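You operate a simulated robot arm through the tools that you are given. There is no shell and no other tool. Be economical: measure what you need, move in short steps, check, and stop when the job is done.

The job below is to be done with a simulated two-armed robot. You get a single attempt, and the scene is never put back.

JOB
Strap down the loaded pallet on the strap table: both buckles in the low sockets, both displays on GOOD.
Fine: each buckle in the socket of its strap's colour; the yellow strap is too tight: release it and ratchet it up again.

Only the result counts: the job must be done as asked and must still hold three seconds after the hand-in. Knocking over, shifting, dropping, spilling or breaking anything else fails it.

ROBOT AND FRAMES
Two 7-joint arms with two-finger grippers on one trunk, hanging from a carriage that runs on a gantry, over the field with the corners [-0.785, -2.131], [0.395, -2.131], [0.395, 0.369], [-0.785, 0.369] (x, y) and turns from -275 to 413 degrees about z. Base frame: it is fixed where the carriage stands at the start and does not move with it; the origin is on the floor, on the carriage's upright axis, x ahead of it, y to its left, z up; the surface under the hand at the start is at about z = 0.5. Lengths are in m, angles in degrees, forces in N, time in s.
The left shoulder is at the start at [0, 0.236, 1.302], the right one opposite. With the tool pointing down near the work surface each hand reaches from about 0.1 to 0.6 m from the robot's upright axis, wherever it stands, measured 20 degrees to its own side. Places, roughly: blue ratchet handle [-0.1, 0, 0.6]; blue socket on the low box of the strap table [-0.3, -0.2, 0.6]; release button of the yellow strap [0.4, 0.1, 0.5]; yellow ratchet handle [0.3, 0, 0.6]. Payload 3.43 kg a hand.
The tool frame of a hand sits at the grasp point between the pads (the TCP): z along the fingers, y along the line on which they close. The tips reach 0.03 m beyond it. The gripper opens to 0.104 m. The gripper's body begins 0.057 m behind the TCP.
Orientation is told as [roll, pitch, yaw] about the base's x, y, z axes, in that order, counted from this pose: with the fingers straight down and closing along the base's y, the tool's x points along the base's -x, its y along +y and its z along -z.

CONTROLS
- The arms move only by the tool jog_arm. It takes "left_series", "right_series" or both (then of equal length, played together; a hand with none holds still); each is a list that holds one entry, the list of rows, each a list of 7 numbers: the shift along the tool's x, y, z in units of 30 mm (1.0 is 30 mm), then the turn, a rotation vector about the tool's x, y, z in units of 6 degrees (1.0 is 6 degrees), then the finger opening in m, from 0 to 0.104. In form: [[[dx, dy, dz, wx, wy, wz, fingers], ...]]. A call has 1 to 10 rows; each row shifts and turns the commanded pose from where the row before left it, along the tool's axes as they then stand. A call with a number of a shift or a turn outside -1 to 1 is refused whole. A row lasts 0.2 s, in which the tool goes at most 0.05 m and 8.6 degrees; a call with a longer step from one row to the next is refused whole, and so is a gripper value outside its range. A pose out of reach is approached as far as the arm can. The call stops where the force on the tool passes 70 N (or 10 N more than at its start, if that is more) or the arm is blocked; 0.2 s more then pass. Each finger travels about 0.045 m/s and halts on what it meets, pressing with about 23 N; the grip force reading is that of the motor and also rises with nothing between the fingers. The clock runs only during rows and for 0.2 s after the last one: add rows that do not move to give the fingers time. The reply holds the time, the measured pose of the TCP, the force on the tool along the base axes, the opening and the grip force, in the units named above and with some noise, with the torque about the TCP (base axes, N m) and any sound that the robot's microphone picked up, and new pictures: "pictures" is both (left out), scene, wrist or none (wrist: the cameras of the hands that moved).
- Cameras (640 x 400 px; columns grow to the right, rows downward): "scene" is now at [0.2458, -0.0287, 1.4153]; the picture's right is [-0.51, -0.86, 0.00], its down [-0.80, 0.48, -0.36] and it looks along [0.31, -0.19, -0.93] (base axes); focal length 214 px, centre (320, 200). "left" rides on the left gripper at [0.067, -0.018, -0.09] in its tool frame; the picture's right is [0.25, 0.97, 0.00], its down [-0.73, 0.19, -0.66] and it looks along [-0.64, 0.17, 0.75] (tool axes); focal length 218 px, centre (320, 200). "right" rides on the right gripper at [0.067, 0.018, -0.09] in its tool frame; the picture's right is [-0.25, 0.97, 0.00], its down [-0.73, -0.19, -0.66] and it looks along [-0.64, -0.17, 0.75] (tool axes); focal length 218 px, centre (320, 200). There is no depth. A picture from a camera that has moved, and an enlarged one, comes with that camera's place and axes in the base frame and with its lens.
- raise_lower(by): slides the trunk up (or, below 0, down) by that many m; the arms and the scene camera ride with it, the base frame stays. It gives what a move gives, with no picture.
- roll_base(legs): drives the robot by 1 to 6 legs, each [ahead, left, turn to the left] in m, m and degrees, along the robot's own axes; the way and the turn of a leg run together, so that a leg with both is an arc; at most 1.5 m and 180 degrees a leg. The arms and the cameras ride along, it lands a little off, and it stops where it bumps. It keeps to its track: a leg is cut to what the track allows. It gives what a move gives, and a new picture of the scene camera.
- head_to(pan, tilt): turns the head with the scene camera to pan (to the left, within 86 degrees either way) and tilt (down, from -29 to 69), counted from straight ahead of the robot. It gives what a move gives, and a new picture of the scene camera.
- zoom(camera, box): a new picture of the part [left, top, right, bottom] of that camera's present view, enlarged. The clock stands still meanwhile.
- sign_off(): hands the job in; it is judged then, once.

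Go step by step. Nothing tells you exact positions but the pictures and the camera data: compare them with the known pose of the tool, close in by small moves and look again before you grip or let go. The budget is 120 turns and 260 pictures, counting those below and the enlarged ones. Unless the task says otherwise, let go and move clear before handing in, and close with one line.

The tools are called after ">>>" by a JSON object that holds its "name" and its "arguments". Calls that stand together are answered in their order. jog_arm: Moves the arms, as the interface text tells. Its arguments: {"type":"object","properties":{"left_series":{"type":"array"},"right_series":{"type":"array"},"pictures":{"type":"string","enum":["both","scene","wrist","none"]}},"required":[]} The other tools are called the same way: raise_lower (by) slides the trunk up or down; roll_base (legs) drives the base; head_to (pan, tilt) turns the head that bears the scene camera; zoom (camera, box) takes an enlarged picture of a part of a camera's view; sign_off () hands the job in.

At the start:

```text
clock: 0.0
left_tool_pos: [0.5374, 0.2839, 0.8899]
left_orientation: [-0.1, 0.0, 0.0]
left_force: [0.4, 0.5, 0.0]
left_ft_torque: [0.04, 0.0, -0.02]
left_finger_gap: 0.1043
left_gripper_force: 0.0
right_tool_pos: [0.3232, -0.0677, 0.939]
right_orientation: [0.1, -0.2, 0.0]
right_force: [0.8, 0.7, 0.0]
right_ft_torque: [-0.04, -0.02, 0.04]
right_finger_gap: 0.1038
right_gripper_force: 0.1
trunk travel left (down, up): [-0.213, 0.427]
robot x, y, heading: [-0.0001, -0.001, -0.0]
head pan, tilt: [-30.7, 68.8]
```

scene: 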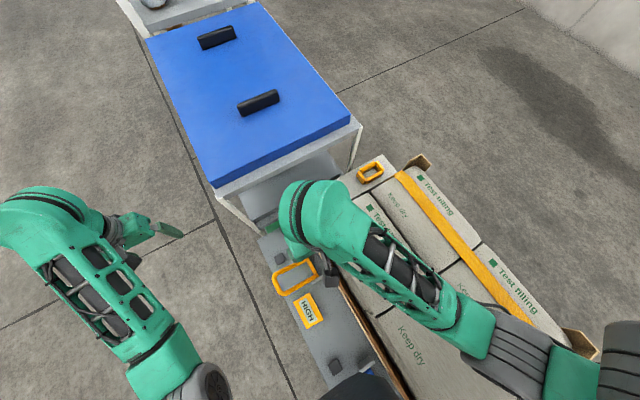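
right: 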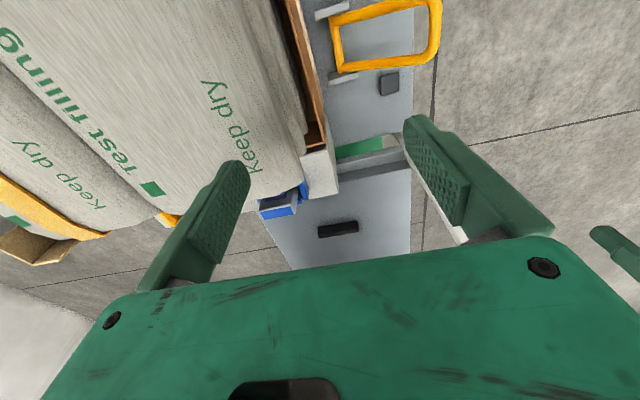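
left: 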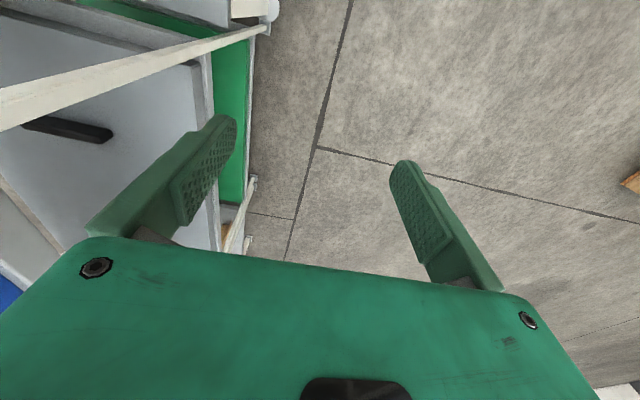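

I see the pallet with bags to the right, and a yellow strap, yellow ratchet loop and HIGH display. I'll look around with the head first to find the straps, buckles and sockets.

>>> {"name": "head_to", "arguments": {"pan": -80, "tilt": 60}}

>>> {"name": "zoom", "arguments": {"camera": "right", "box": [200, 0, 480, 270]}}

```text
clock: 1.2
left_tool_pos: [0.5371, 0.2835, 0.8916]
left_orientation: [-0.1, 0.0, 0.1]
left_force: [-0.8, 1.0, 0.4]
left_ft_torque: [-0.04, 0.02, 0.0]
left_finger_gap: 0.1038
left_gripper_force: 0.1
right_tool_pos: [0.3226, -0.0677, 0.9385]
right_orientation: [0.1, -0.2, 0.0]
right_force: [0.4, 0.1, 0.1]
right_ft_torque: [0.0, 0.02, 0.02]
right_finger_gap: 0.1038
right_gripper_force: 0.0
trunk travel left (down, up): [-0.213, 0.427]
robot x, y, heading: [-0.0013, 0.0002, 0.0]
head pan, tilt: [-80.0, 60.0]
camera scene: at [0.2093, -0.0657, 1.4247], right [-0.98, -0.17, 0.0], down [-0.15, 0.85, -0.5], along [0.09, -0.49, -0.87], focal length 214 px, centre (320, 200)
```

scene: 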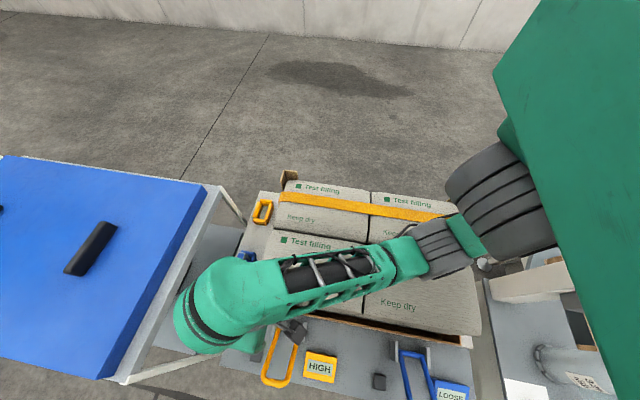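

```text
1.48 times, centred on (340, 135) of right
camera zoom: at [0.2561, -0.0514, 1.0291], right [0.25, 0.97, 0.0], down [0.73, -0.19, 0.66], along [0.64, -0.16, -0.75], focal length 323 px, centre (290, 296)
```

zoom: 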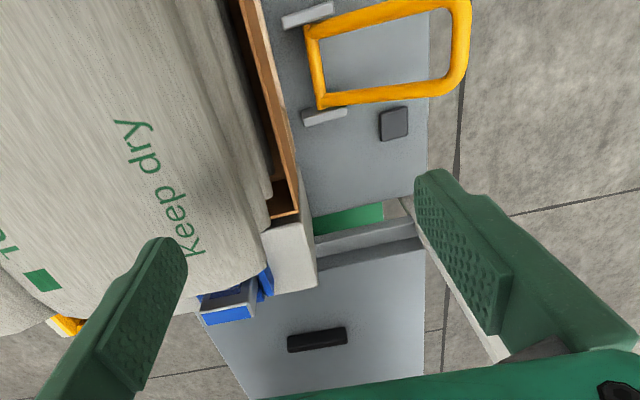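

The table's front carries the ratchets and displays (yellow HIGH, blue LOOSE); the pallet lies beyond. I'll raise the trunk, back off to +y and face the table (-y) for a clear overview.

>>> {"name": "raise_lower", "arguments": {"by": 0.2}}

>>> {"name": "roll_base", "arguments": {"legs": [[0, 0.36, 0], [0, 0, -90]]}}

>>> {"name": "head_to", "arguments": {"pan": 0, "tilt": 60}}

```text
clock: 3.3
left_tool_pos: [0.5364, 0.284, 1.0893]
left_orientation: [0.0, 0.0, 0.0]
left_force: [0.4, -0.6, 1.0]
left_ft_torque: [0.02, 0.01, -0.03]
left_finger_gap: 0.1038
left_gripper_force: 0.1
right_tool_pos: [0.3225, -0.0677, 1.1385]
right_orientation: [0.1, -0.2, 0.0]
right_force: [-0.1, 0.3, -0.6]
right_ft_torque: [0.02, 0.02, -0.01]
right_finger_gap: 0.1039
right_gripper_force: 0.1
trunk travel left (down, up): [-0.413, 0.227]
robot x, y, heading: [0.0003, -0.0021, 0.1]
head pan, tilt: [-80.0, 60.0]
```

```text
clock: 9.5
left_tool_pos: [0.2779, -0.1811, 1.0894]
left_orientation: [0.0, 0.1, -90.6]
left_force: [-0.1, 0.3, -0.2]
left_ft_torque: [0.01, 0.01, -0.04]
left_finger_gap: 0.104
left_gripper_force: 0.0
right_tool_pos: [-0.0716, 0.0368, 1.1391]
right_orientation: [0.2, -0.2, -90.6]
right_force: [0.1, 0.6, -0.3]
right_ft_torque: [-0.02, -0.02, 0.04]
right_finger_gap: 0.104
right_gripper_force: 0.0
trunk travel left (down, up): [-0.413, 0.227]
robot x, y, heading: [-0.0011, 0.3571, -90.4]
head pan, tilt: [-80.0, 60.0]
camera scene: at [-0.0711, 0.1475, 1.6247], right [-0.17, 0.99, 0.0], down [0.85, 0.14, -0.5], along [-0.49, -0.08, -0.87], focal length 214 px, centre (320, 200)
```

scene: 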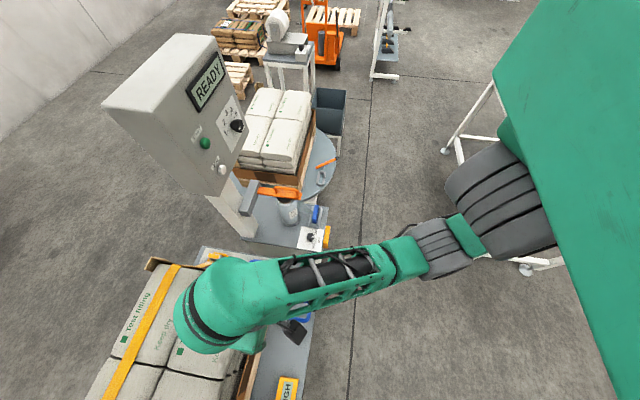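

```text
clock: 11.0
left_tool_pos: [0.2776, -0.1806, 1.0906]
left_orientation: [0.0, 0.0, -90.6]
left_force: [0.0, 0.5, -0.4]
left_ft_torque: [0.02, 0.0, 0.03]
left_finger_gap: 0.1038
left_gripper_force: 0.0
right_tool_pos: [-0.0724, 0.0363, 1.1394]
right_orientation: [0.0, -0.2, -90.4]
right_force: [-0.3, 0.6, -0.3]
right_ft_torque: [-0.01, 0.03, 0.02]
right_finger_gap: 0.1041
right_gripper_force: 0.0
trunk travel left (down, up): [-0.413, 0.227]
robot x, y, heading: [0.0009, 0.3582, -90.6]
head pan, tilt: [0.0, 60.0]
camera scene: at [-0.0059, 0.0919, 1.6247], right [-1.0, 0.01, 0.0], down [0.01, 0.87, -0.5], along [0.0, -0.5, -0.87], focal length 214 px, centre (320, 200)
```

scene: 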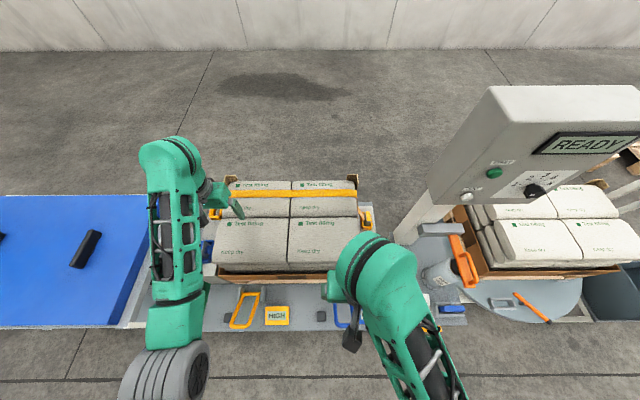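

Good overview. I'll zoom on the strap table.

>>> {"name": "zoom", "arguments": {"camera": "scene", "box": [190, 160, 350, 340]}}

>>> {"name": "zoom", "arguments": {"camera": "scene", "box": [320, 160, 480, 340]}}

>>> {"name": "zoom", "arguments": {"camera": "left", "box": [0, 0, 640, 400]}}

>>> {"name": "zoom", "arguments": {"camera": "right", "box": [0, 0, 640, 400]}}

```text
2.22 times, centred on (270, 250) of scene
camera zoom: at [-0.0059, 0.0919, 1.6247], right [-1.0, 0.01, 0.0], down [0.01, 0.87, -0.5], along [0.0, -0.5, -0.87], focal length 477 px, centre (431, 89)
```

zoom: 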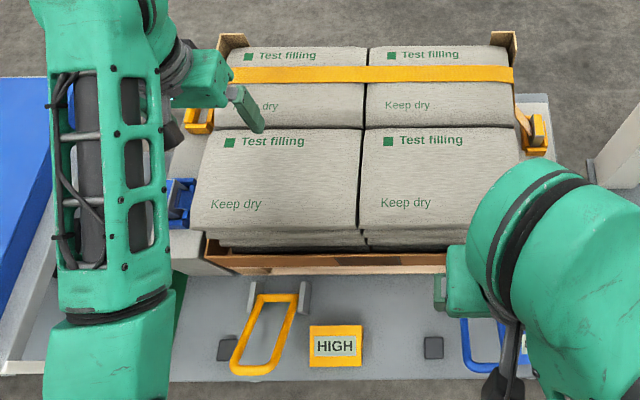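

```text
2.22 times, centred on (400, 250) of scene
camera zoom: at [-0.0059, 0.0919, 1.6247], right [-1.0, 0.01, 0.0], down [0.01, 0.87, -0.5], along [0.0, -0.5, -0.87], focal length 477 px, centre (142, 89)
```

zoom: 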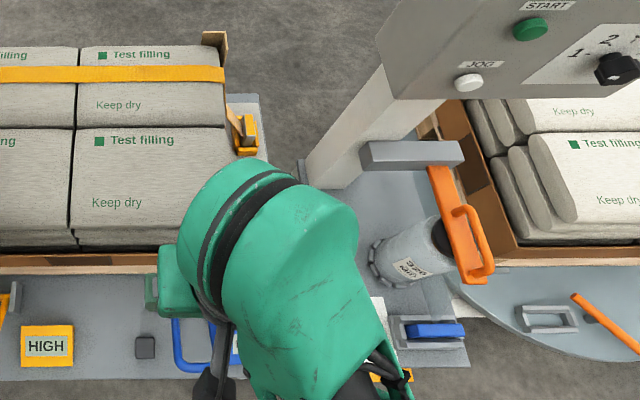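

```text
1.00 times, centred on (320, 200) of left (not enlarged: the box is as wide or as high as the picture)
camera zoom: at [0.2609, -0.1153, 1.1801], right [0.97, 0.24, 0.0], down [0.18, -0.73, 0.66], along [0.16, -0.64, -0.75], focal length 218 px, centre (320, 200)
```

zoom: 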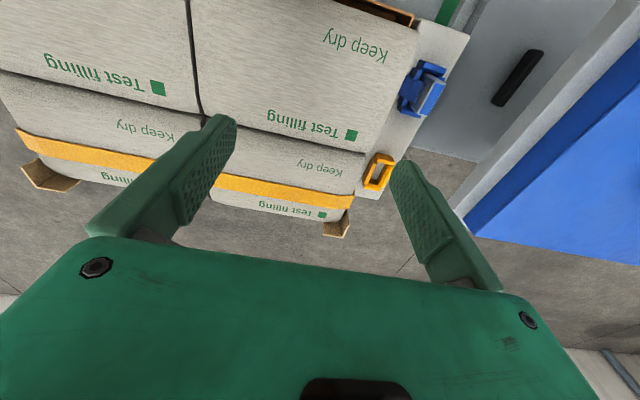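

```text
1.00 times, centred on (320, 200) of right (not enlarged: the box is as wide or as high as the picture)
camera zoom: at [-0.0534, 0.1033, 1.2291], right [0.97, -0.26, 0.0], down [-0.2, -0.72, 0.66], along [-0.17, -0.64, -0.75], focal length 218 px, centre (320, 200)
```

zoom: 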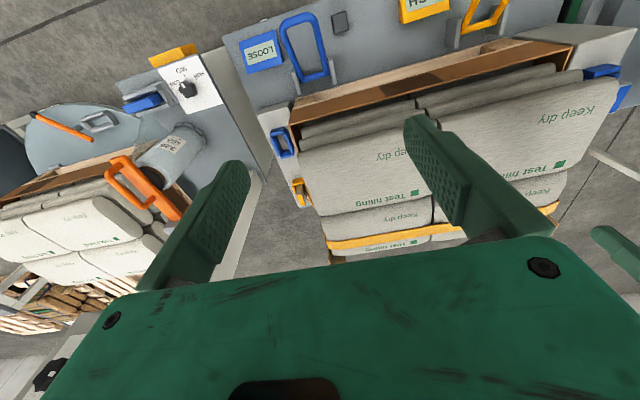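

The blue buckle is parked on the +x box; at the -x low box there is an empty blue loop and the yellow buckle. I'll zoom in on each.

>>> {"name": "zoom", "arguments": {"camera": "left", "box": [340, 30, 470, 210]}}

>>> {"name": "zoom", "arguments": {"camera": "right", "box": [240, 100, 340, 220]}}

>>> {"name": "zoom", "arguments": {"camera": "right", "box": [230, 0, 480, 100]}}

```text
2.22 times, centred on (405, 120) of left
camera zoom: at [0.2609, -0.1153, 1.1801], right [0.97, 0.24, 0.0], down [0.18, -0.73, 0.66], along [0.16, -0.64, -0.75], focal length 485 px, centre (131, 378)
```

zoom: 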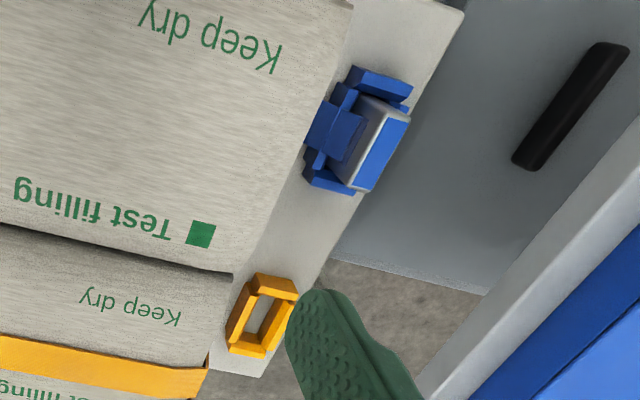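

```text
3.33 times, centred on (290, 160) of right
camera zoom: at [-0.0534, 0.1033, 1.2291], right [0.97, -0.26, 0.0], down [-0.2, -0.72, 0.66], along [-0.17, -0.64, -0.75], focal length 728 px, centre (420, 333)
```

zoom: 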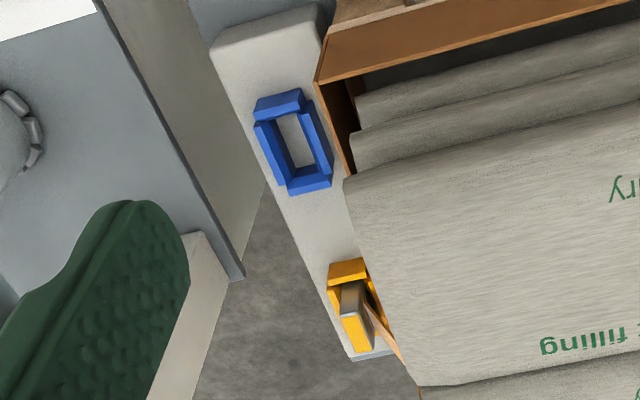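

```text
2.56 times, centred on (355, 50) of right
camera zoom: at [-0.0534, 0.1033, 1.2291], right [0.97, -0.26, 0.0], down [-0.2, -0.72, 0.66], along [-0.17, -0.64, -0.75], focal length 559 px, centre (230, 584)
```

zoom: 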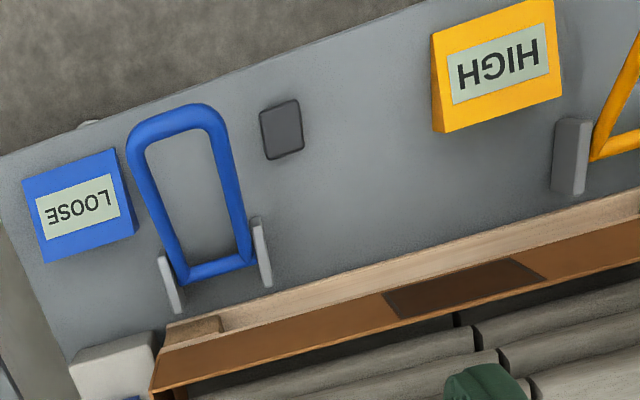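

Next I drive to bring the right hand above the blue buckle for a close look.

>>> {"name": "roll_base", "arguments": {"legs": [[0.2, 0.38, 0], [0, 0, 30]]}}

>>> {"name": "zoom", "arguments": {"camera": "right", "box": [0, 0, 640, 400]}}

```text
clock: 15.2
left_tool_pos: [0.8921, -0.176, 1.0896]
left_orientation: [0.0, 0.1, -60.6]
left_force: [0.8, 0.2, -0.3]
left_ft_torque: [0.03, 0.0, -0.01]
left_finger_gap: 0.1039
left_gripper_force: 0.0
right_tool_pos: [0.4799, -0.1621, 1.1388]
right_orientation: [0.2, -0.4, -60.6]
right_force: [-0.2, -0.2, -0.2]
right_ft_torque: [0.05, -0.01, 0.02]
right_finger_gap: 0.1037
right_gripper_force: 0.0
trunk travel left (down, up): [-0.413, 0.227]
robot x, y, heading: [0.3815, 0.1512, -60.6]
head pan, tilt: [0.0, 60.0]
camera scene: at [0.5094, -0.0795, 1.6247], right [-0.87, -0.49, 0.0], down [-0.42, 0.75, -0.5], along [0.25, -0.44, -0.87], focal length 214 px, centre (320, 200)
```

scene: 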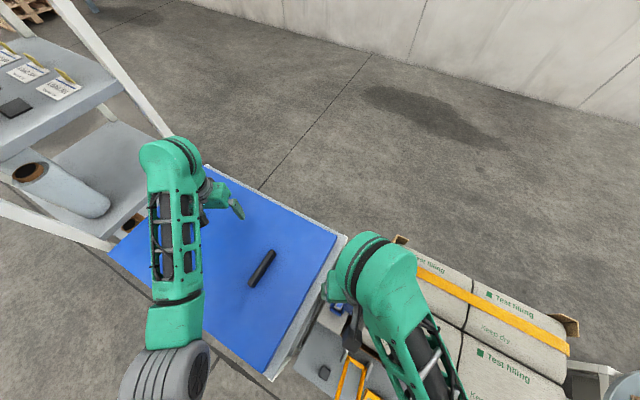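

```text
1.00 times, centred on (320, 200) of right (not enlarged: the box is as wide or as high as the picture)
camera zoom: at [0.4628, -0.0948, 1.2291], right [0.97, 0.25, 0.0], down [0.19, -0.73, 0.66], along [0.17, -0.64, -0.75], focal length 218 px, centre (320, 200)
```

zoom: 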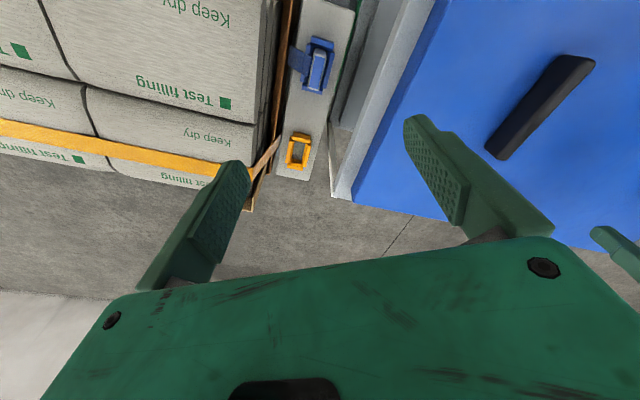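

>>> {"name": "zoom", "arguments": {"camera": "right", "box": [230, 20, 360, 200]}}

>>> {"name": "zoom", "arguments": {"camera": "scene", "box": [290, 280, 450, 400]}}

```text
2.22 times, centred on (295, 110) of right
camera zoom: at [0.4628, -0.0948, 1.2291], right [0.97, 0.25, 0.0], down [0.19, -0.73, 0.66], along [0.17, -0.64, -0.75], focal length 485 px, centre (376, 400)
```

zoom: 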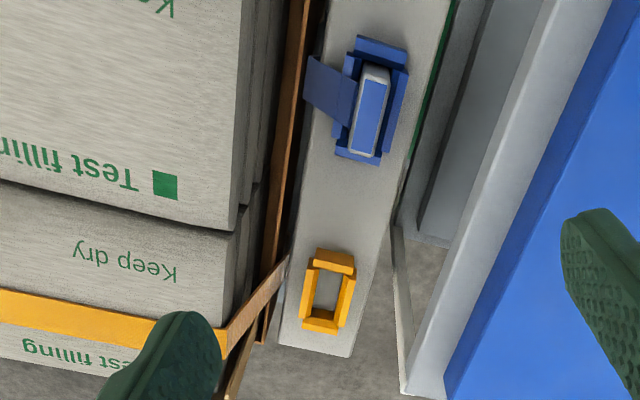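

```text
3.33 times, centred on (370, 340) of scene
camera zoom: at [0.5094, -0.0795, 1.6247], right [-0.87, -0.49, 0.0], down [-0.42, 0.75, -0.5], along [0.25, -0.44, -0.87], focal length 715 px, centre (153, -267)
```

zoom: 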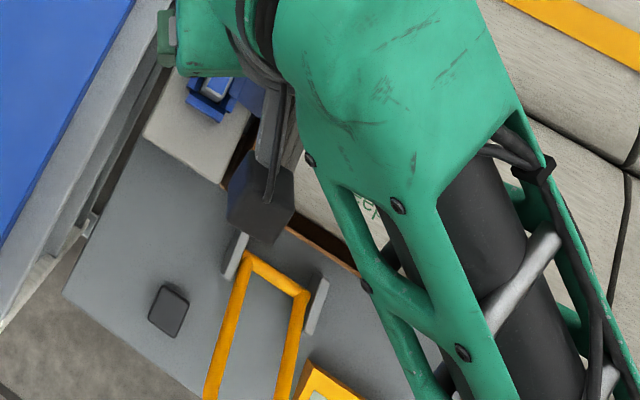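

The blue buckle sits in the high box's blue socket near (0.483, -0.18, ~0.74), with its strap leaving toward -x. I'll lower the right hand with fingers closing along y and take a closer look.

>>> {"name": "jog_arm", "arguments": {"right_series": [[[0, 0, 0.7, 0, 0, -1, 0.104], [0, 0, 0.7, 0, 0, -1, 0.104], [0, 0, 0.7, 0, 0, -1, 0.104], [0, 0, 0.7, 0, 0, -1, 0.104], [0, 0, 0.7, 0, 0, -1, 0.104], [0, 0, 0.7, 0, 0, -1, 0.104], [0, 0, 0.7, 0, 0, -1, 0.104], [0, 0, 0.7, 0, 0, -1, 0.104], [0, 0, 0.7, 0, 0, -1, 0.104], [0, 0, 0.7, 0, 0, -1, 0.104]]], "pictures": "both"}}

```text
clock: 17.4
left_tool_pos: [0.8916, -0.175, 1.0899]
left_orientation: [0.0, -0.1, -60.6]
left_force: [-0.5, 0.0, -0.3]
left_ft_torque: [0.01, 0.0, 0.02]
left_finger_gap: 0.104
left_gripper_force: 0.0
right_tool_pos: [0.4817, -0.1611, 0.9285]
right_orientation: [-0.2, -0.2, -0.5]
right_force: [-0.9, 0.1, 0.0]
right_ft_torque: [0.0, 0.0, -0.01]
right_finger_gap: 0.104
right_gripper_force: 0.1
trunk travel left (down, up): [-0.413, 0.227]
robot x, y, heading: [0.3807, 0.1524, -60.7]
head pan, tilt: [0.0, 60.0]
camera scene: at [0.5093, -0.0794, 1.6247], right [-0.87, -0.49, 0.0], down [-0.42, 0.75, -0.5], along [0.25, -0.44, -0.87], focal length 214 px, centre (320, 200)
camera right: at [0.4147, -0.1437, 1.0188], right [0.26, 0.97, 0.0], down [0.72, -0.2, 0.66], along [0.64, -0.17, -0.75], focal length 218 px, centre (320, 200)
```

scene: 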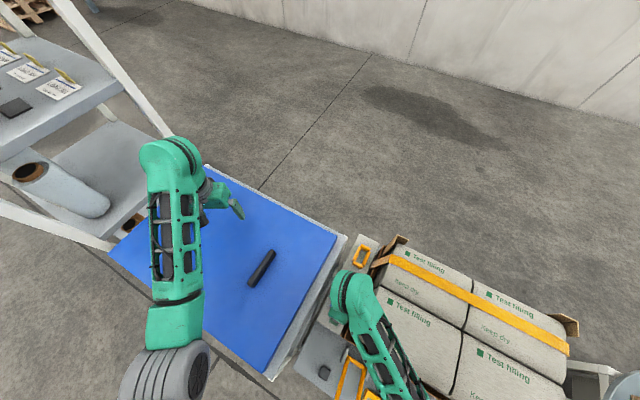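
right: 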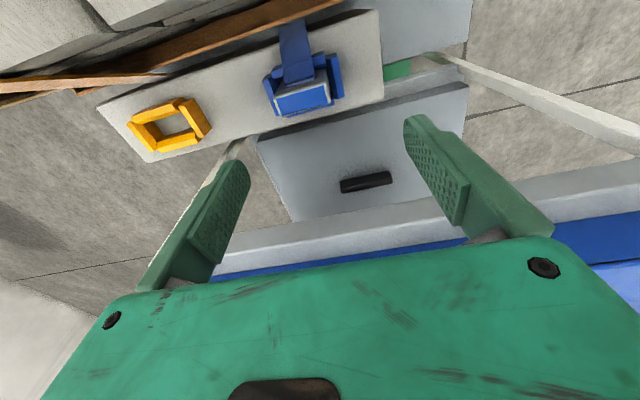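

>>> {"name": "zoom", "arguments": {"camera": "right", "box": [220, 0, 400, 130]}}

>>> {"name": "zoom", "arguments": {"camera": "scene", "box": [290, 230, 450, 330]}}

```text
3.08 times, centred on (310, 65) of right
camera zoom: at [0.4147, -0.1437, 1.0188], right [0.26, 0.97, 0.0], down [0.72, -0.2, 0.66], along [0.64, -0.17, -0.75], focal length 672 px, centre (351, 615)
```

zoom: 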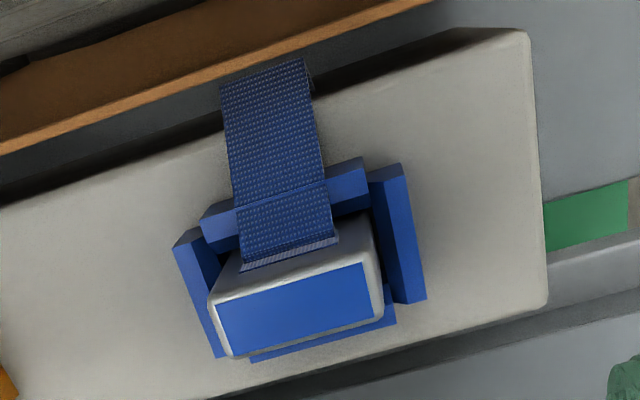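

```text
4.00 times, centred on (370, 280) of scene
camera zoom: at [0.5093, -0.0794, 1.6247], right [-0.87, -0.49, 0.0], down [-0.42, 0.75, -0.5], along [0.25, -0.44, -0.87], focal length 858 px, centre (120, -120)
```

zoom: 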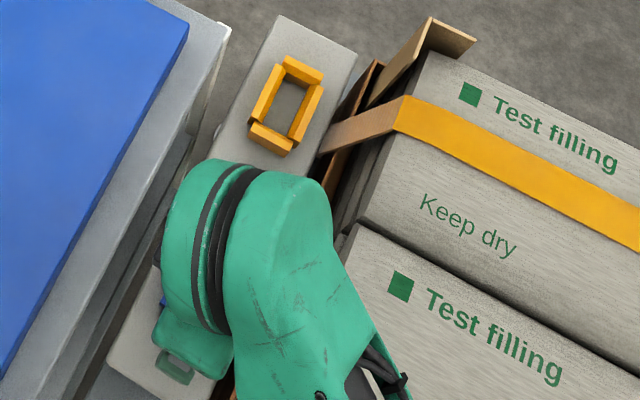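

The buckle body must be gripped across y because its strap leaves on -x. The bag tops are at about z 0.86, so I descend partway and look again.

>>> {"name": "jog_arm", "arguments": {"right_series": [[[0, -0.3, 0.8, 0, 0, 0, 0.104], [-0.1, -0.3, 0.8, 0, 0, 0, 0.104], [-0.1, -0.07, 0.7, 0, 0, 0, 0.104]]], "pictures": "wrist"}}

>>> {"name": "zoom", "arguments": {"camera": "right", "box": [220, 0, 420, 160]}}

>>> {"name": "zoom", "arguments": {"camera": "left", "box": [0, 0, 640, 400]}}

```text
clock: 18.1
left_tool_pos: [0.8917, -0.1766, 1.0905]
left_orientation: [0.0, -0.1, -60.5]
left_force: [0.3, -0.1, 0.5]
left_ft_torque: [-0.05, -0.02, -0.04]
left_finger_gap: 0.1042
left_gripper_force: 0.0
right_tool_pos: [0.4883, -0.1825, 0.8598]
right_orientation: [-0.2, -0.3, -0.6]
right_force: [-0.2, -0.2, 0.5]
right_ft_torque: [0.05, 0.02, 0.02]
right_finger_gap: 0.1041
right_gripper_force: 0.1
trunk travel left (down, up): [-0.413, 0.227]
robot x, y, heading: [0.3785, 0.1519, -60.5]
head pan, tilt: [0.0, 60.0]
camera right: at [0.4213, -0.1646, 0.9502], right [0.26, 0.96, 0.0], down [0.72, -0.2, 0.66], along [0.64, -0.18, -0.75], focal length 218 px, centre (320, 200)
```

right: 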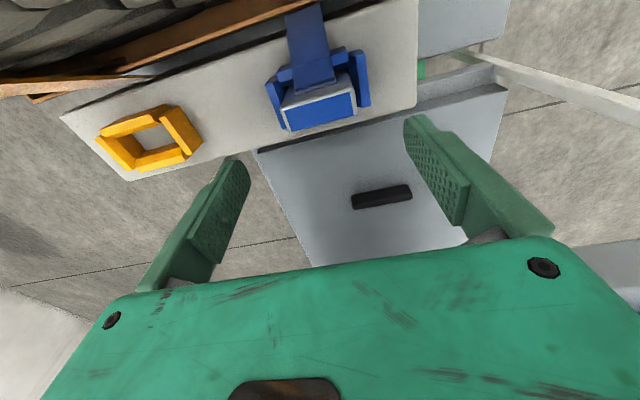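

```text
2.50 times, centred on (320, 80) of right
camera zoom: at [0.4213, -0.1646, 0.9502], right [0.26, 0.96, 0.0], down [0.72, -0.2, 0.66], along [0.64, -0.18, -0.75], focal length 546 px, centre (320, 500)
```

zoom: 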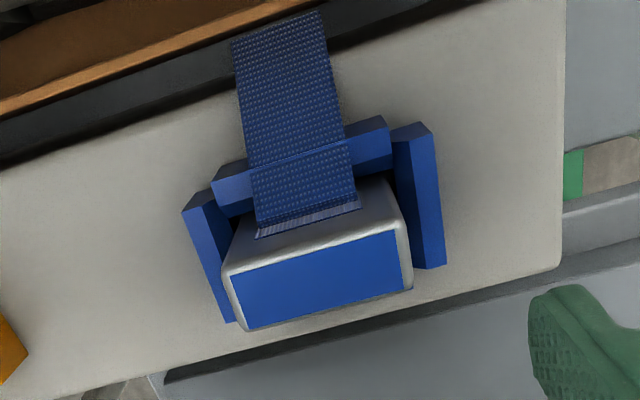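

```text
1.00 times, centred on (320, 200) of left (not enlarged: the box is as wide or as high as the picture)
camera zoom: at [0.8436, -0.1277, 1.1802], right [0.72, 0.7, 0.0], down [0.52, -0.54, 0.66], along [0.46, -0.47, -0.75], focal length 218 px, centre (320, 200)
```

zoom: 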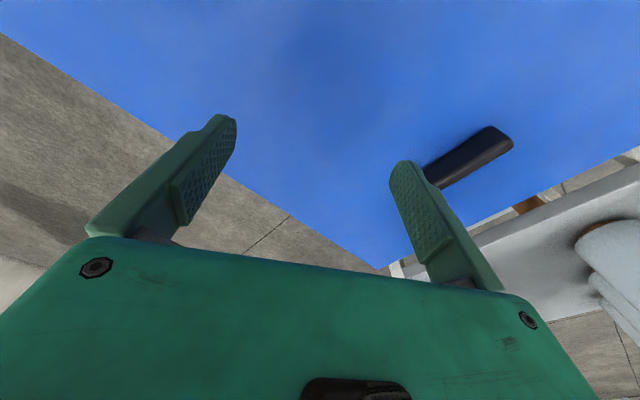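

The buckle top face is at about (0.483, -0.18, 0.77), 60 mm long in y and aligned with it. I descend so the tips overlap the body by about 15 mm, then close.

>>> {"name": "jog_arm", "arguments": {"right_series": [[[0, 0, 0.9, 0, 0, -0.1, 0.104], [0.05, 0.03, 0.9, 0, 0, 0, 0.104], [0.05, 0, 0.7, 0, 0, 0, 0.104]]], "pictures": "both"}}

>>> {"name": "zoom", "arguments": {"camera": "right", "box": [180, 0, 480, 200]}}

```text
clock: 18.9
left_tool_pos: [0.8911, -0.1767, 1.0903]
left_orientation: [0.0, 0.0, -60.6]
left_force: [-0.3, 0.1, -0.9]
left_ft_torque: [0.0, -0.01, 0.02]
left_finger_gap: 0.1041
left_gripper_force: 0.0
right_tool_pos: [0.4833, -0.1801, 0.7858]
right_orientation: [-0.1, -0.3, 0.0]
right_force: [-0.1, -0.9, -0.3]
right_ft_torque: [-0.01, 0.0, 0.01]
right_finger_gap: 0.1041
right_gripper_force: 0.0
trunk travel left (down, up): [-0.413, 0.227]
robot x, y, heading: [0.3812, 0.1549, -60.6]
head pan, tilt: [0.0, 60.0]
camera scene: at [0.5094, -0.0795, 1.6247], right [-0.87, -0.49, 0.0], down [-0.42, 0.75, -0.5], along [0.25, -0.44, -0.87], focal length 214 px, centre (320, 200)
camera right: at [0.4167, -0.1627, 0.8765], right [0.25, 0.97, 0.0], down [0.73, -0.19, 0.66], along [0.64, -0.17, -0.75], focal length 218 px, centre (320, 200)
```

scene: 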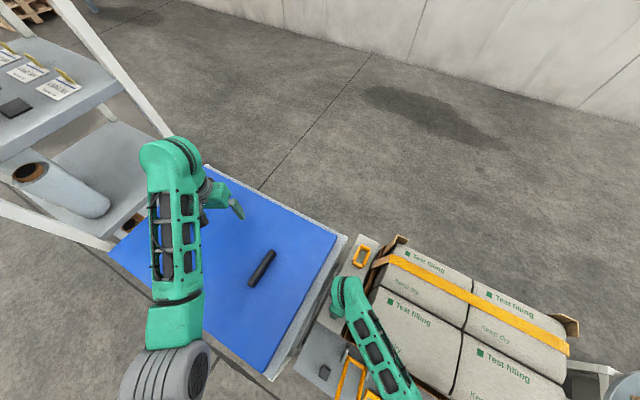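
right: 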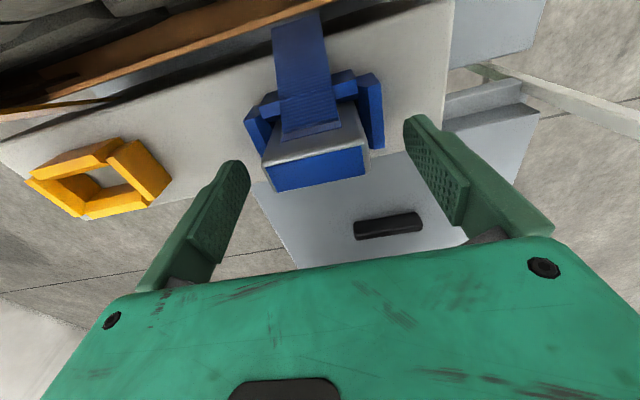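

```text
2.00 times, centred on (330, 100) of right
camera zoom: at [0.4167, -0.1627, 0.8765], right [0.25, 0.97, 0.0], down [0.73, -0.19, 0.66], along [0.64, -0.17, -0.75], focal length 436 px, centre (300, 400)
```

zoom: 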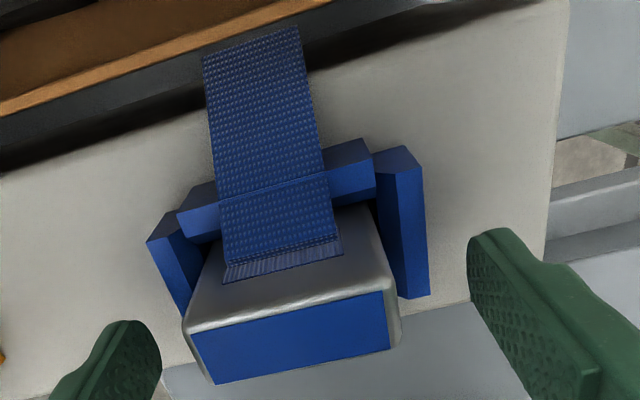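

The body stands well above the frame. I go 8 mm deeper and close.

>>> {"name": "jog_arm", "arguments": {"right_series": [[[0, 0, 0.27, 0, 0, 0, 0.104], [0, 0, 0, 0, 0, 0, 0.08], [0, 0, 0, 0, 0, 0, 0.06], [0, 0, 0, 0, 0, 0, 0.04], [0, 0, 0, 0, 0, 0, 0.04], [0, 0, 0, 0, 0, 0, 0.04]]], "pictures": "wrist"}}

```text
clock: 20.4
left_tool_pos: [0.8919, -0.1768, 1.0898]
left_orientation: [0.0, 0.0, -60.6]
left_force: [0.0, -0.3, -0.7]
left_ft_torque: [-0.03, 0.0, -0.02]
left_finger_gap: 0.1037
left_gripper_force: 0.0
right_tool_pos: [0.4831, -0.1797, 0.7774]
right_orientation: [-0.1, -0.2, 0.0]
right_force: [-0.2, 0.0, 0.2]
right_ft_torque: [-0.01, 0.0, 0.0]
right_finger_gap: 0.0593
right_gripper_force: 23.5
trunk travel left (down, up): [-0.413, 0.227]
robot x, y, heading: [0.3824, 0.1516, -60.7]
head pan, tilt: [0.0, 60.0]
camera right: at [0.4165, -0.163, 0.8682], right [0.25, 0.97, 0.0], down [0.73, -0.19, 0.66], along [0.64, -0.17, -0.75], focal length 218 px, centre (320, 200)
```

right: 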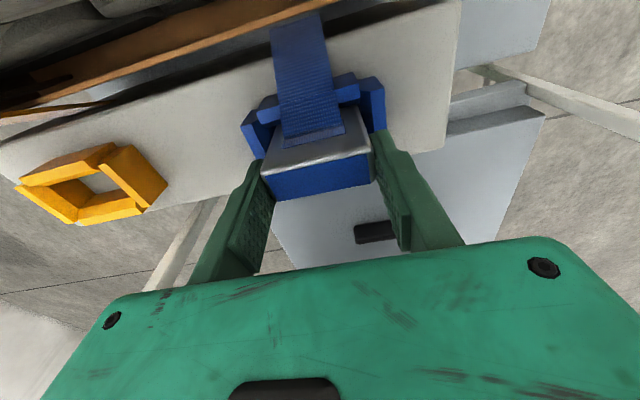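

Gripped at 59 mm. Lifting slowly.

>>> {"name": "jog_arm", "arguments": {"right_series": [[[0, 0, -0.3, 0, 0, 0, 0.04], [0, 0, -0.4, 0, 0, 0, 0.04], [0, 0, -0.5, 0, 0, 0, 0.04], [0, 0, -0.5, 0, 0, 0, 0.04]]], "pictures": "wrist"}}

```text
clock: 21.4
left_tool_pos: [0.8917, -0.1756, 1.0902]
left_orientation: [-0.1, 0.0, -60.6]
left_force: [0.7, 0.0, -0.2]
left_ft_torque: [-0.01, 0.01, 0.0]
left_finger_gap: 0.1041
left_gripper_force: 0.0
right_tool_pos: [0.4832, -0.1825, 0.8283]
right_orientation: [-0.1, -0.2, 0.1]
right_force: [0.6, 0.4, -1.1]
right_ft_torque: [0.03, -0.03, -0.03]
right_finger_gap: 0.0596
right_gripper_force: 23.0
trunk travel left (down, up): [-0.413, 0.227]
robot x, y, heading: [0.3818, 0.1511, -60.5]
head pan, tilt: [0.0, 60.0]
camera right: at [0.4166, -0.1647, 0.9182], right [0.25, 0.97, 0.0], down [0.73, -0.19, 0.66], along [0.64, -0.17, -0.75], focal length 218 px, centre (320, 200)
```

right: 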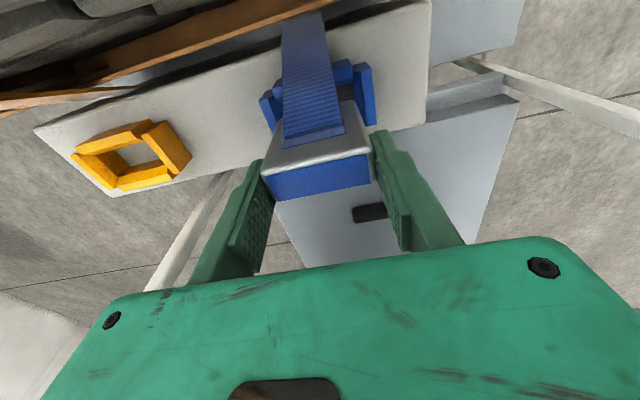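

It lifts out freely. But at the low box the strap tab must face +x (toward the bags), which needs a half-turn; to keep the wrist camera off the bags there, I'll set it back and regrip with the hand turned 180°.

>>> {"name": "jog_arm", "arguments": {"right_series": [[[0, 0, 0.5, 0, 0, 0, 0.04], [0, 0, 0.5, 0, 0, 0, 0.04], [0, 0, 0.4, 0, 0, 0, 0.04], [0, 0, 0.3, 0, 0, 0, 0.04], [0, 0, 0, 0, 0, 0, 0.104], [0, 0, 0, 0, 0, 0, 0.104], [0, 0, 0, 0, 0, 0, 0.104], [0, 0, 0, 0, 0, 0, 0.104]]], "pictures": "wrist"}}

```text
clock: 23.1
left_tool_pos: [0.891, -0.1764, 1.0901]
left_orientation: [0.0, -0.1, -60.6]
left_force: [-0.6, -0.2, -0.5]
left_ft_torque: [-0.03, 0.01, 0.01]
left_finger_gap: 0.104
left_gripper_force: 0.1
right_tool_pos: [0.4845, -0.1828, 0.7781]
right_orientation: [-0.1, -0.2, 0.1]
right_force: [0.5, -0.4, -0.7]
right_ft_torque: [0.03, 0.0, 0.01]
right_finger_gap: 0.1042
right_gripper_force: 0.1
trunk travel left (down, up): [-0.413, 0.227]
robot x, y, heading: [0.381, 0.1508, -60.4]
head pan, tilt: [0.0, 60.0]
camera right: at [0.4176, -0.1647, 0.8676], right [0.25, 0.97, 0.0], down [0.73, -0.19, 0.66], along [0.64, -0.17, -0.75], focal length 218 px, centre (320, 200)
```

right: 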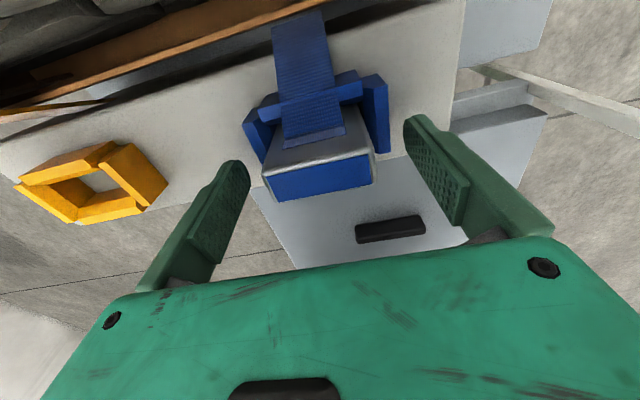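

It is back in the socket. Raising and turning the hand.

>>> {"name": "jog_arm", "arguments": {"right_series": [[[0, 0, -1, 0, 0, 0, 0.104], [0, 0, -1, 0, 0, 0, 0.104], [0, 0, -1, 0, 0, 0, 0.104], [0, 0, -1, 0, 0, 0, 0.104], [0, 0, 0, 0, 0, 1, 0.104], [0, 0, 0, 0, 0, 1, 0.104], [0, 0, 0, 0, 0, 1, 0.104], [0, 0, 0, 0, 0, 1, 0.104], [0, 0, 0, 0, 0, 1, 0.104], [0, 0, 0, 0, 0, 1, 0.104]]], "pictures": "none"}}

>>> {"name": "jog_arm", "arguments": {"right_series": [[[0, 0, 0, 0, 0, 1, 0.104], [0, 0, 0, 0, 0, 1, 0.104], [0, 0, 0, 0, 0, 1, 0.104], [0, 0, 0, 0, 0, 1, 0.104], [0, 0, 0, 0, 0, 1, 0.104], [0, 0, 0, 0, 0, 1, 0.104], [0, 0, 0, 0, 0, 1, 0.104], [0, 0, 0, 0, 0, 1, 0.104], [0, 0, 0, 0, 0, 1, 0.104], [0, 0, 0, 0, 0, 1, 0.104]]], "pictures": "none"}}

>>> {"name": "jog_arm", "arguments": {"right_series": [[[0, 0, 0, 0, 0, 1, 0.104], [0, 0, 0, 0, 0, 1, 0.104], [0, 0, 0, 0, 0, 1, 0.104], [0, 0, 0, 0, 0, 1, 0.104], [0, 0, 0, 0, 0, 1, 0.104], [0, 0, 0, 0, 0, 1, 0.104], [0, 0, 0, 0, 0, 1, 0.104], [0, 0, 0, 0, 0, 1, 0.104], [0, 0, 0, 0, 0, 1, 0.104], [0, 0, 0, 0, 0, 1, 0.104]]], "pictures": "wrist"}}

```text
clock: 25.4
left_tool_pos: [0.8909, -0.1758, 1.0914]
left_orientation: [0.0, 0.0, -60.6]
left_force: [0.6, -0.1, 0.1]
left_ft_torque: [0.02, -0.03, 0.01]
left_finger_gap: 0.1041
left_gripper_force: 0.0
right_tool_pos: [0.4827, -0.1812, 0.8954]
right_orientation: [0.0, -0.3, -36.0]
right_force: [-0.1, 0.3, 0.2]
right_ft_torque: [0.01, 0.02, 0.02]
right_finger_gap: 0.1041
right_gripper_force: 0.2
trunk travel left (down, up): [-0.413, 0.227]
robot x, y, heading: [0.3818, 0.1531, -60.4]
head pan, tilt: [0.0, 60.0]
```

```text
clock: 27.6
left_tool_pos: [0.8916, -0.1768, 1.0899]
left_orientation: [0.0, 0.0, -60.5]
left_force: [-0.4, 0.4, 0.3]
left_ft_torque: [0.02, 0.01, -0.01]
left_finger_gap: 0.1042
left_gripper_force: 0.0
right_tool_pos: [0.4737, -0.1944, 0.9566]
right_orientation: [0.2, -0.2, -87.0]
right_force: [-0.1, -0.8, 1.3]
right_ft_torque: [0.0, 0.0, -0.02]
right_finger_gap: 0.1041
right_gripper_force: 0.1
right hand out of reach, approached as far as the arm can: row 7, 8, 9, 10
trunk travel left (down, up): [-0.413, 0.227]
robot x, y, heading: [0.3823, 0.1486, -60.6]
head pan, tilt: [0.0, 60.0]
```

```text
clock: 29.8
left_tool_pos: [0.8914, -0.1755, 1.0903]
left_orientation: [0.0, 0.1, -60.5]
left_force: [-0.7, 0.5, 0.3]
left_ft_torque: [-0.06, -0.02, -0.02]
left_finger_gap: 0.104
left_gripper_force: 0.1
right_tool_pos: [0.238, -0.3071, 1.008]
right_orientation: [0.8, -0.1, -146.2]
right_force: [-0.1, 0.3, -1.0]
right_ft_torque: [-0.01, 0.01, -0.01]
right_finger_gap: 0.1039
right_gripper_force: 0.0
right hand out of reach, approached as far as the arm can: row 1, 2, 3, 4, 5, 6, 7, 8, 9, 10
trunk travel left (down, up): [-0.413, 0.227]
robot x, y, heading: [0.3789, 0.1523, -60.4]
head pan, tilt: [0.0, 60.0]
camera right: at [0.3043, -0.284, 1.0981], right [0.33, -0.94, 0.01], down [-0.71, -0.24, 0.66], along [-0.62, -0.22, -0.75], focal length 218 px, centre (320, 200)
```

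right: 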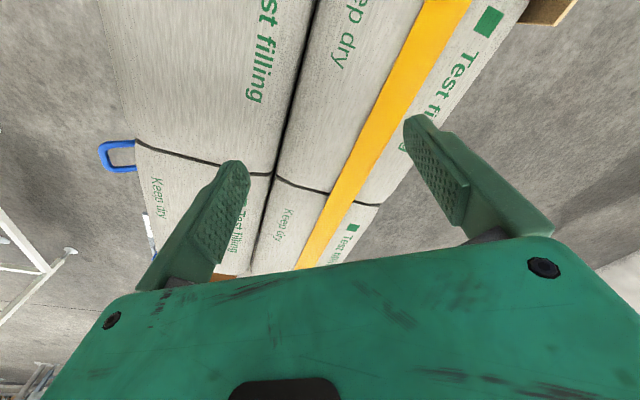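

Turning that way is out of reach here. I'll turn back and probe how far the hand can yaw the other way (needed to plan the half-turn).

>>> {"name": "jog_arm", "arguments": {"right_series": [[[0, 0, 0, 0, 0, -1, 0.104], [0, 0, 0, 0, 0, -1, 0.104], [0, 0, 0, 0, 0, -1, 0.104], [0, 0, 0, 0, 0, -1, 0.104], [0, 0, 0, 0, 0, -1, 0.104], [0, 0, 0, 0, 0, -1, 0.104], [0, 0, 0, 0, 0, -1, 0.104], [0, 0, 0, 0, 0, -1, 0.104], [0, 0, 0, 0, 0, -1, 0.104], [0, 0, 0, 0, 0, -1, 0.104]]], "pictures": "none"}}

>>> {"name": "jog_arm", "arguments": {"right_series": [[[0, 0, 0, 0, 0, -1, 0.104], [0, 0, 0, 0, 0, -1, 0.104], [0, 0, 0, 0, 0, -1, 0.104], [0, 0, 0, 0, 0, -1, 0.104], [0, 0, 0, 0, 0, -1, 0.104], [0, 0, 0, 0, 0, -1, 0.104], [0, 0, 0, 0, 0, -1, 0.104], [0, 0, 0, 0, 0, -1, 0.104], [0, 0, 0, 0, 0, -1, 0.104], [0, 0, 0, 0, 0, -1, 0.104]]], "pictures": "none"}}

```text
clock: 31.9
left_tool_pos: [0.8908, -0.1764, 1.0898]
left_orientation: [0.0, 0.0, -60.6]
left_force: [0.3, -0.3, -0.1]
left_ft_torque: [0.0, 0.01, -0.01]
left_finger_gap: 0.1038
left_gripper_force: 0.1
right_tool_pos: [0.2385, -0.3085, 1.0052]
right_orientation: [0.2, -0.2, -86.8]
right_force: [-0.2, 0.2, -0.1]
right_ft_torque: [0.0, 0.01, 0.0]
right_finger_gap: 0.104
right_gripper_force: 0.1
trunk travel left (down, up): [-0.413, 0.227]
robot x, y, heading: [0.3831, 0.157, -60.6]
head pan, tilt: [0.0, 60.0]
```

```text
clock: 34.1
left_tool_pos: [0.8918, -0.1769, 1.0904]
left_orientation: [0.0, 0.0, -60.6]
left_force: [0.1, -0.1, 0.1]
left_ft_torque: [-0.04, 0.0, 0.04]
left_finger_gap: 0.1037
left_gripper_force: 0.0
right_tool_pos: [0.2394, -0.3066, 1.0057]
right_orientation: [-0.1, -0.3, -26.8]
right_force: [-0.8, -0.1, 0.2]
right_ft_torque: [-0.02, 0.03, 0.0]
right_finger_gap: 0.1042
right_gripper_force: 0.0
trunk travel left (down, up): [-0.413, 0.227]
robot x, y, heading: [0.3843, 0.1559, -60.7]
head pan, tilt: [0.0, 60.0]
```

>>> {"name": "jog_arm", "arguments": {"right_series": [[[0, 0, 0, 0, 0, -1, 0.104], [0, 0, 0, 0, 0, -1, 0.104], [0, 0, 0, 0, 0, -1, 0.104], [0, 0, 0, 0, 0, -1, 0.104], [0, 0, 0, 0, 0, -0.45, 0.104], [-1, 0.5, 0, 0, 0, 0, 0.104], [-1, 0.5, 0, 0, 0, 0, 0.104], [-1, 0.5, 0, 0, 0, 0, 0.104], [-1, 0.5, 0, 0, 0, 0, 0.104], [-1, 0.5, 0, 0, 0, 0, 0.104]]], "pictures": "none"}}

>>> {"name": "jog_arm", "arguments": {"right_series": [[[-1, 0.5, -0.3, 0, 0, 0, 0.104], [-1, 0.5, -0.3, 0, 0, 0, 0.104], [-1, 0.5, -0.3, 0, 0, 0, 0.104], [0, 0, 0, 0, 0, -1, 0.104], [0, 0, 0, 0, 0, -1, 0.104], [0, 0, 0, 0, 0, -1, 0.104], [0, 0, 0, 0, 0, -1, 0.104], [0, 0, 0, 0, 0, -1, 0.104], [0, 0, 0, 0, 0, -1, 0.104], [0, 0, 0, 0, 0, -1, 0.104]]], "pictures": "none"}}

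>>> {"name": "jog_arm", "arguments": {"right_series": [[[0, 0, 0, 0, 0, -1, 0.104], [0, 0, 0, 0, 0, -1, 0.104], [0, 0, 0, 0, 0, -1, 0.104], [0, 0, 0, 0, 0, -1, 0.104], [0, 0, 0, 0, 0, -1, 0.104], [0, 0, 0, 0, 0, -1, 0.104], [0, 0, 0, 0, 0, -1, 0.104], [0, 0, 0, 0, 0, -1, 0.104]]], "pictures": "none"}}

```text
clock: 36.4
left_tool_pos: [0.8915, -0.1751, 1.0902]
left_orientation: [0.0, 0.0, -60.6]
left_force: [0.0, -0.5, 0.0]
left_ft_torque: [0.0, 0.02, 0.02]
left_finger_gap: 0.1038
left_gripper_force: 0.1
right_tool_pos: [0.3889, -0.2328, 1.0052]
right_orientation: [-0.2, -0.3, -0.3]
right_force: [0.4, 1.1, 0.2]
right_ft_torque: [-0.01, 0.01, 0.02]
right_finger_gap: 0.1041
right_gripper_force: 0.0
right hand out of reach, approached as far as the arm can: row 9
trunk travel left (down, up): [-0.413, 0.227]
robot x, y, heading: [0.3822, 0.1532, -60.8]
head pan, tilt: [0.0, 60.0]
```

```text
clock: 38.5
left_tool_pos: [0.8914, -0.1759, 1.0907]
left_orientation: [0.0, 0.0, -60.6]
left_force: [0.6, 0.7, 0.3]
left_ft_torque: [0.02, -0.01, -0.02]
left_finger_gap: 0.1041
left_gripper_force: 0.1
right_tool_pos: [0.48, -0.1894, 1.0059]
right_orientation: [-0.3, -0.1, 41.8]
right_force: [-0.5, -0.1, -0.1]
right_ft_torque: [0.05, -0.02, 0.0]
right_finger_gap: 0.1041
right_gripper_force: 0.0
right hand out of reach, approached as far as the arm can: row 1, 2, 3
trunk travel left (down, up): [-0.413, 0.227]
robot x, y, heading: [0.3825, 0.1532, -60.4]
head pan, tilt: [0.0, 60.0]
```

```text
clock: 40.4
left_tool_pos: [0.891, -0.1766, 1.0897]
left_orientation: [0.0, -0.1, -60.7]
left_force: [-0.4, -0.3, 0.7]
left_ft_torque: [0.0, -0.02, 0.0]
left_finger_gap: 0.1038
left_gripper_force: 0.0
right_tool_pos: [0.4808, -0.1883, 1.0071]
right_orientation: [-0.3, 0.2, 89.9]
right_force: [0.2, -0.3, -0.1]
right_ft_torque: [-0.02, -0.02, 0.01]
right_finger_gap: 0.1043
right_gripper_force: 0.0
trunk travel left (down, up): [-0.413, 0.227]
robot x, y, heading: [0.3788, 0.1511, -60.5]
head pan, tilt: [0.0, 60.0]
```

Turning this way works well past +150° relative; continue to yaw 180.

>>> {"name": "jog_arm", "arguments": {"right_series": [[[0, 0, 0, 0, 0, -1, 0.104], [0, 0, 0, 0, 0, -1, 0.104], [0, 0, 0, 0, 0, -1, 0.104], [0, 0, 0, 0, 0, -1, 0.104], [0, 0, 0, 0, 0, -1, 0.104], [0, 0, 0, 0, 0, -1, 0.104], [0, 0, 0, 0, 0, -1, 0.104], [0, 0, 0, 0, 0, -1, 0.104]]], "pictures": "none"}}

>>> {"name": "jog_arm", "arguments": {"right_series": [[[0, 0, 0, 0, 0, -1, 0.104], [0, 0, 0, 0, 0, -1, 0.104], [0, 0, 0, 0, 0, -1, 0.104], [0, 0, 0, 0, 0, -1, 0.104], [0, 0, 0, 0, 0, -1, 0.104], [0, 0, 0, 0, 0, -1, 0.104], [0, 0, 0, 0, 0, -1, 0.104]]], "pictures": "wrist"}}

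```text
clock: 42.1
left_tool_pos: [0.8904, -0.1766, 1.0908]
left_orientation: [0.0, -0.1, -60.6]
left_force: [0.2, 0.2, 0.0]
left_ft_torque: [0.03, 0.01, 0.06]
left_finger_gap: 0.1041
left_gripper_force: 0.1
right_tool_pos: [0.4797, -0.1884, 1.0064]
right_orientation: [-0.2, 0.3, 137.9]
right_force: [0.3, 0.5, 0.1]
right_ft_torque: [-0.02, 0.04, -0.01]
right_finger_gap: 0.104
right_gripper_force: 0.1
trunk travel left (down, up): [-0.413, 0.227]
robot x, y, heading: [0.3795, 0.1512, -60.4]
head pan, tilt: [0.0, 60.0]
```

```text
clock: 43.8
left_tool_pos: [0.8924, -0.1768, 1.0896]
left_orientation: [0.1, 0.0, -60.7]
left_force: [-0.5, -0.2, 0.1]
left_ft_torque: [-0.02, 0.01, 0.0]
left_finger_gap: 0.1042
left_gripper_force: 0.0
right_tool_pos: [0.4815, -0.1896, 1.0062]
right_orientation: [0.2, 0.2, 179.9]
right_force: [-0.1, 0.4, -0.1]
right_ft_torque: [0.0, -0.01, -0.01]
right_finger_gap: 0.1039
right_gripper_force: 0.2
trunk travel left (down, up): [-0.413, 0.227]
robot x, y, heading: [0.3844, 0.1499, -60.6]
head pan, tilt: [0.0, 60.0]
camera right: at [0.5479, -0.2076, 1.0977], right [-0.26, -0.97, 0.0], down [-0.73, 0.19, 0.65], along [-0.63, 0.17, -0.76], focal length 218 px, centre (320, 200)
```

right: 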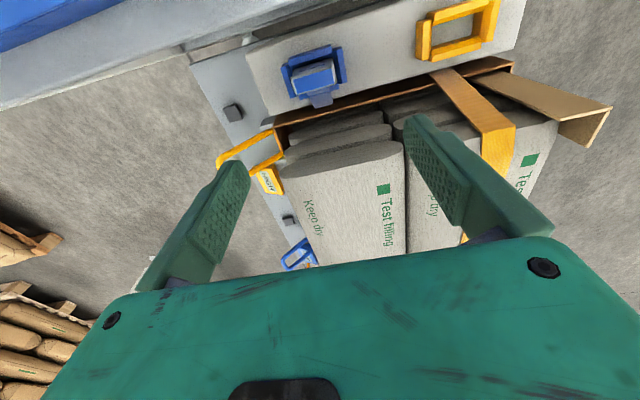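

Yaw 180 reached. Descend over the buckle.

>>> {"name": "jog_arm", "arguments": {"right_series": [[[0.03, -0.15, 0.9, 0, 0, 0, 0.104], [0.03, -0.13, 0.9, 0, 0, 0, 0.104], [0, 0, 0.9, 0, 0, 0, 0.104], [0, 0, 0.9, 0, 0, 0, 0.104], [0, 0, 0.9, 0, 0, 0, 0.104], [0, 0, 0.9, 0, 0, 0, 0.104], [0, 0, 0.9, 0, 0, 0, 0.104]]], "pictures": "wrist"}}

```text
clock: 45.4
left_tool_pos: [0.891, -0.1762, 1.0902]
left_orientation: [-0.1, -0.1, -60.6]
left_force: [-0.9, 0.1, 0.6]
left_ft_torque: [-0.01, 0.01, 0.03]
left_finger_gap: 0.104
left_gripper_force: 0.0
right_tool_pos: [0.4843, -0.1816, 0.8199]
right_orientation: [0.1, 0.2, 179.7]
right_force: [-1.7, 0.6, 4.2]
right_ft_torque: [-0.19, -0.49, 0.11]
right_finger_gap: 0.1041
right_gripper_force: 0.0
trunk travel left (down, up): [-0.413, 0.227]
robot x, y, heading: [0.3782, 0.155, -60.5]
head pan, tilt: [0.0, 60.0]
camera right: at [0.5523, -0.2003, 0.9099], right [-0.26, -0.97, 0.0], down [-0.73, 0.2, 0.65], along [-0.63, 0.17, -0.76], focal length 218 px, centre (320, 200)
```

right: 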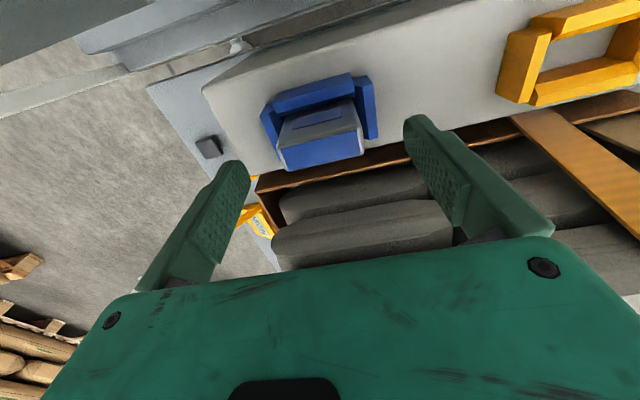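

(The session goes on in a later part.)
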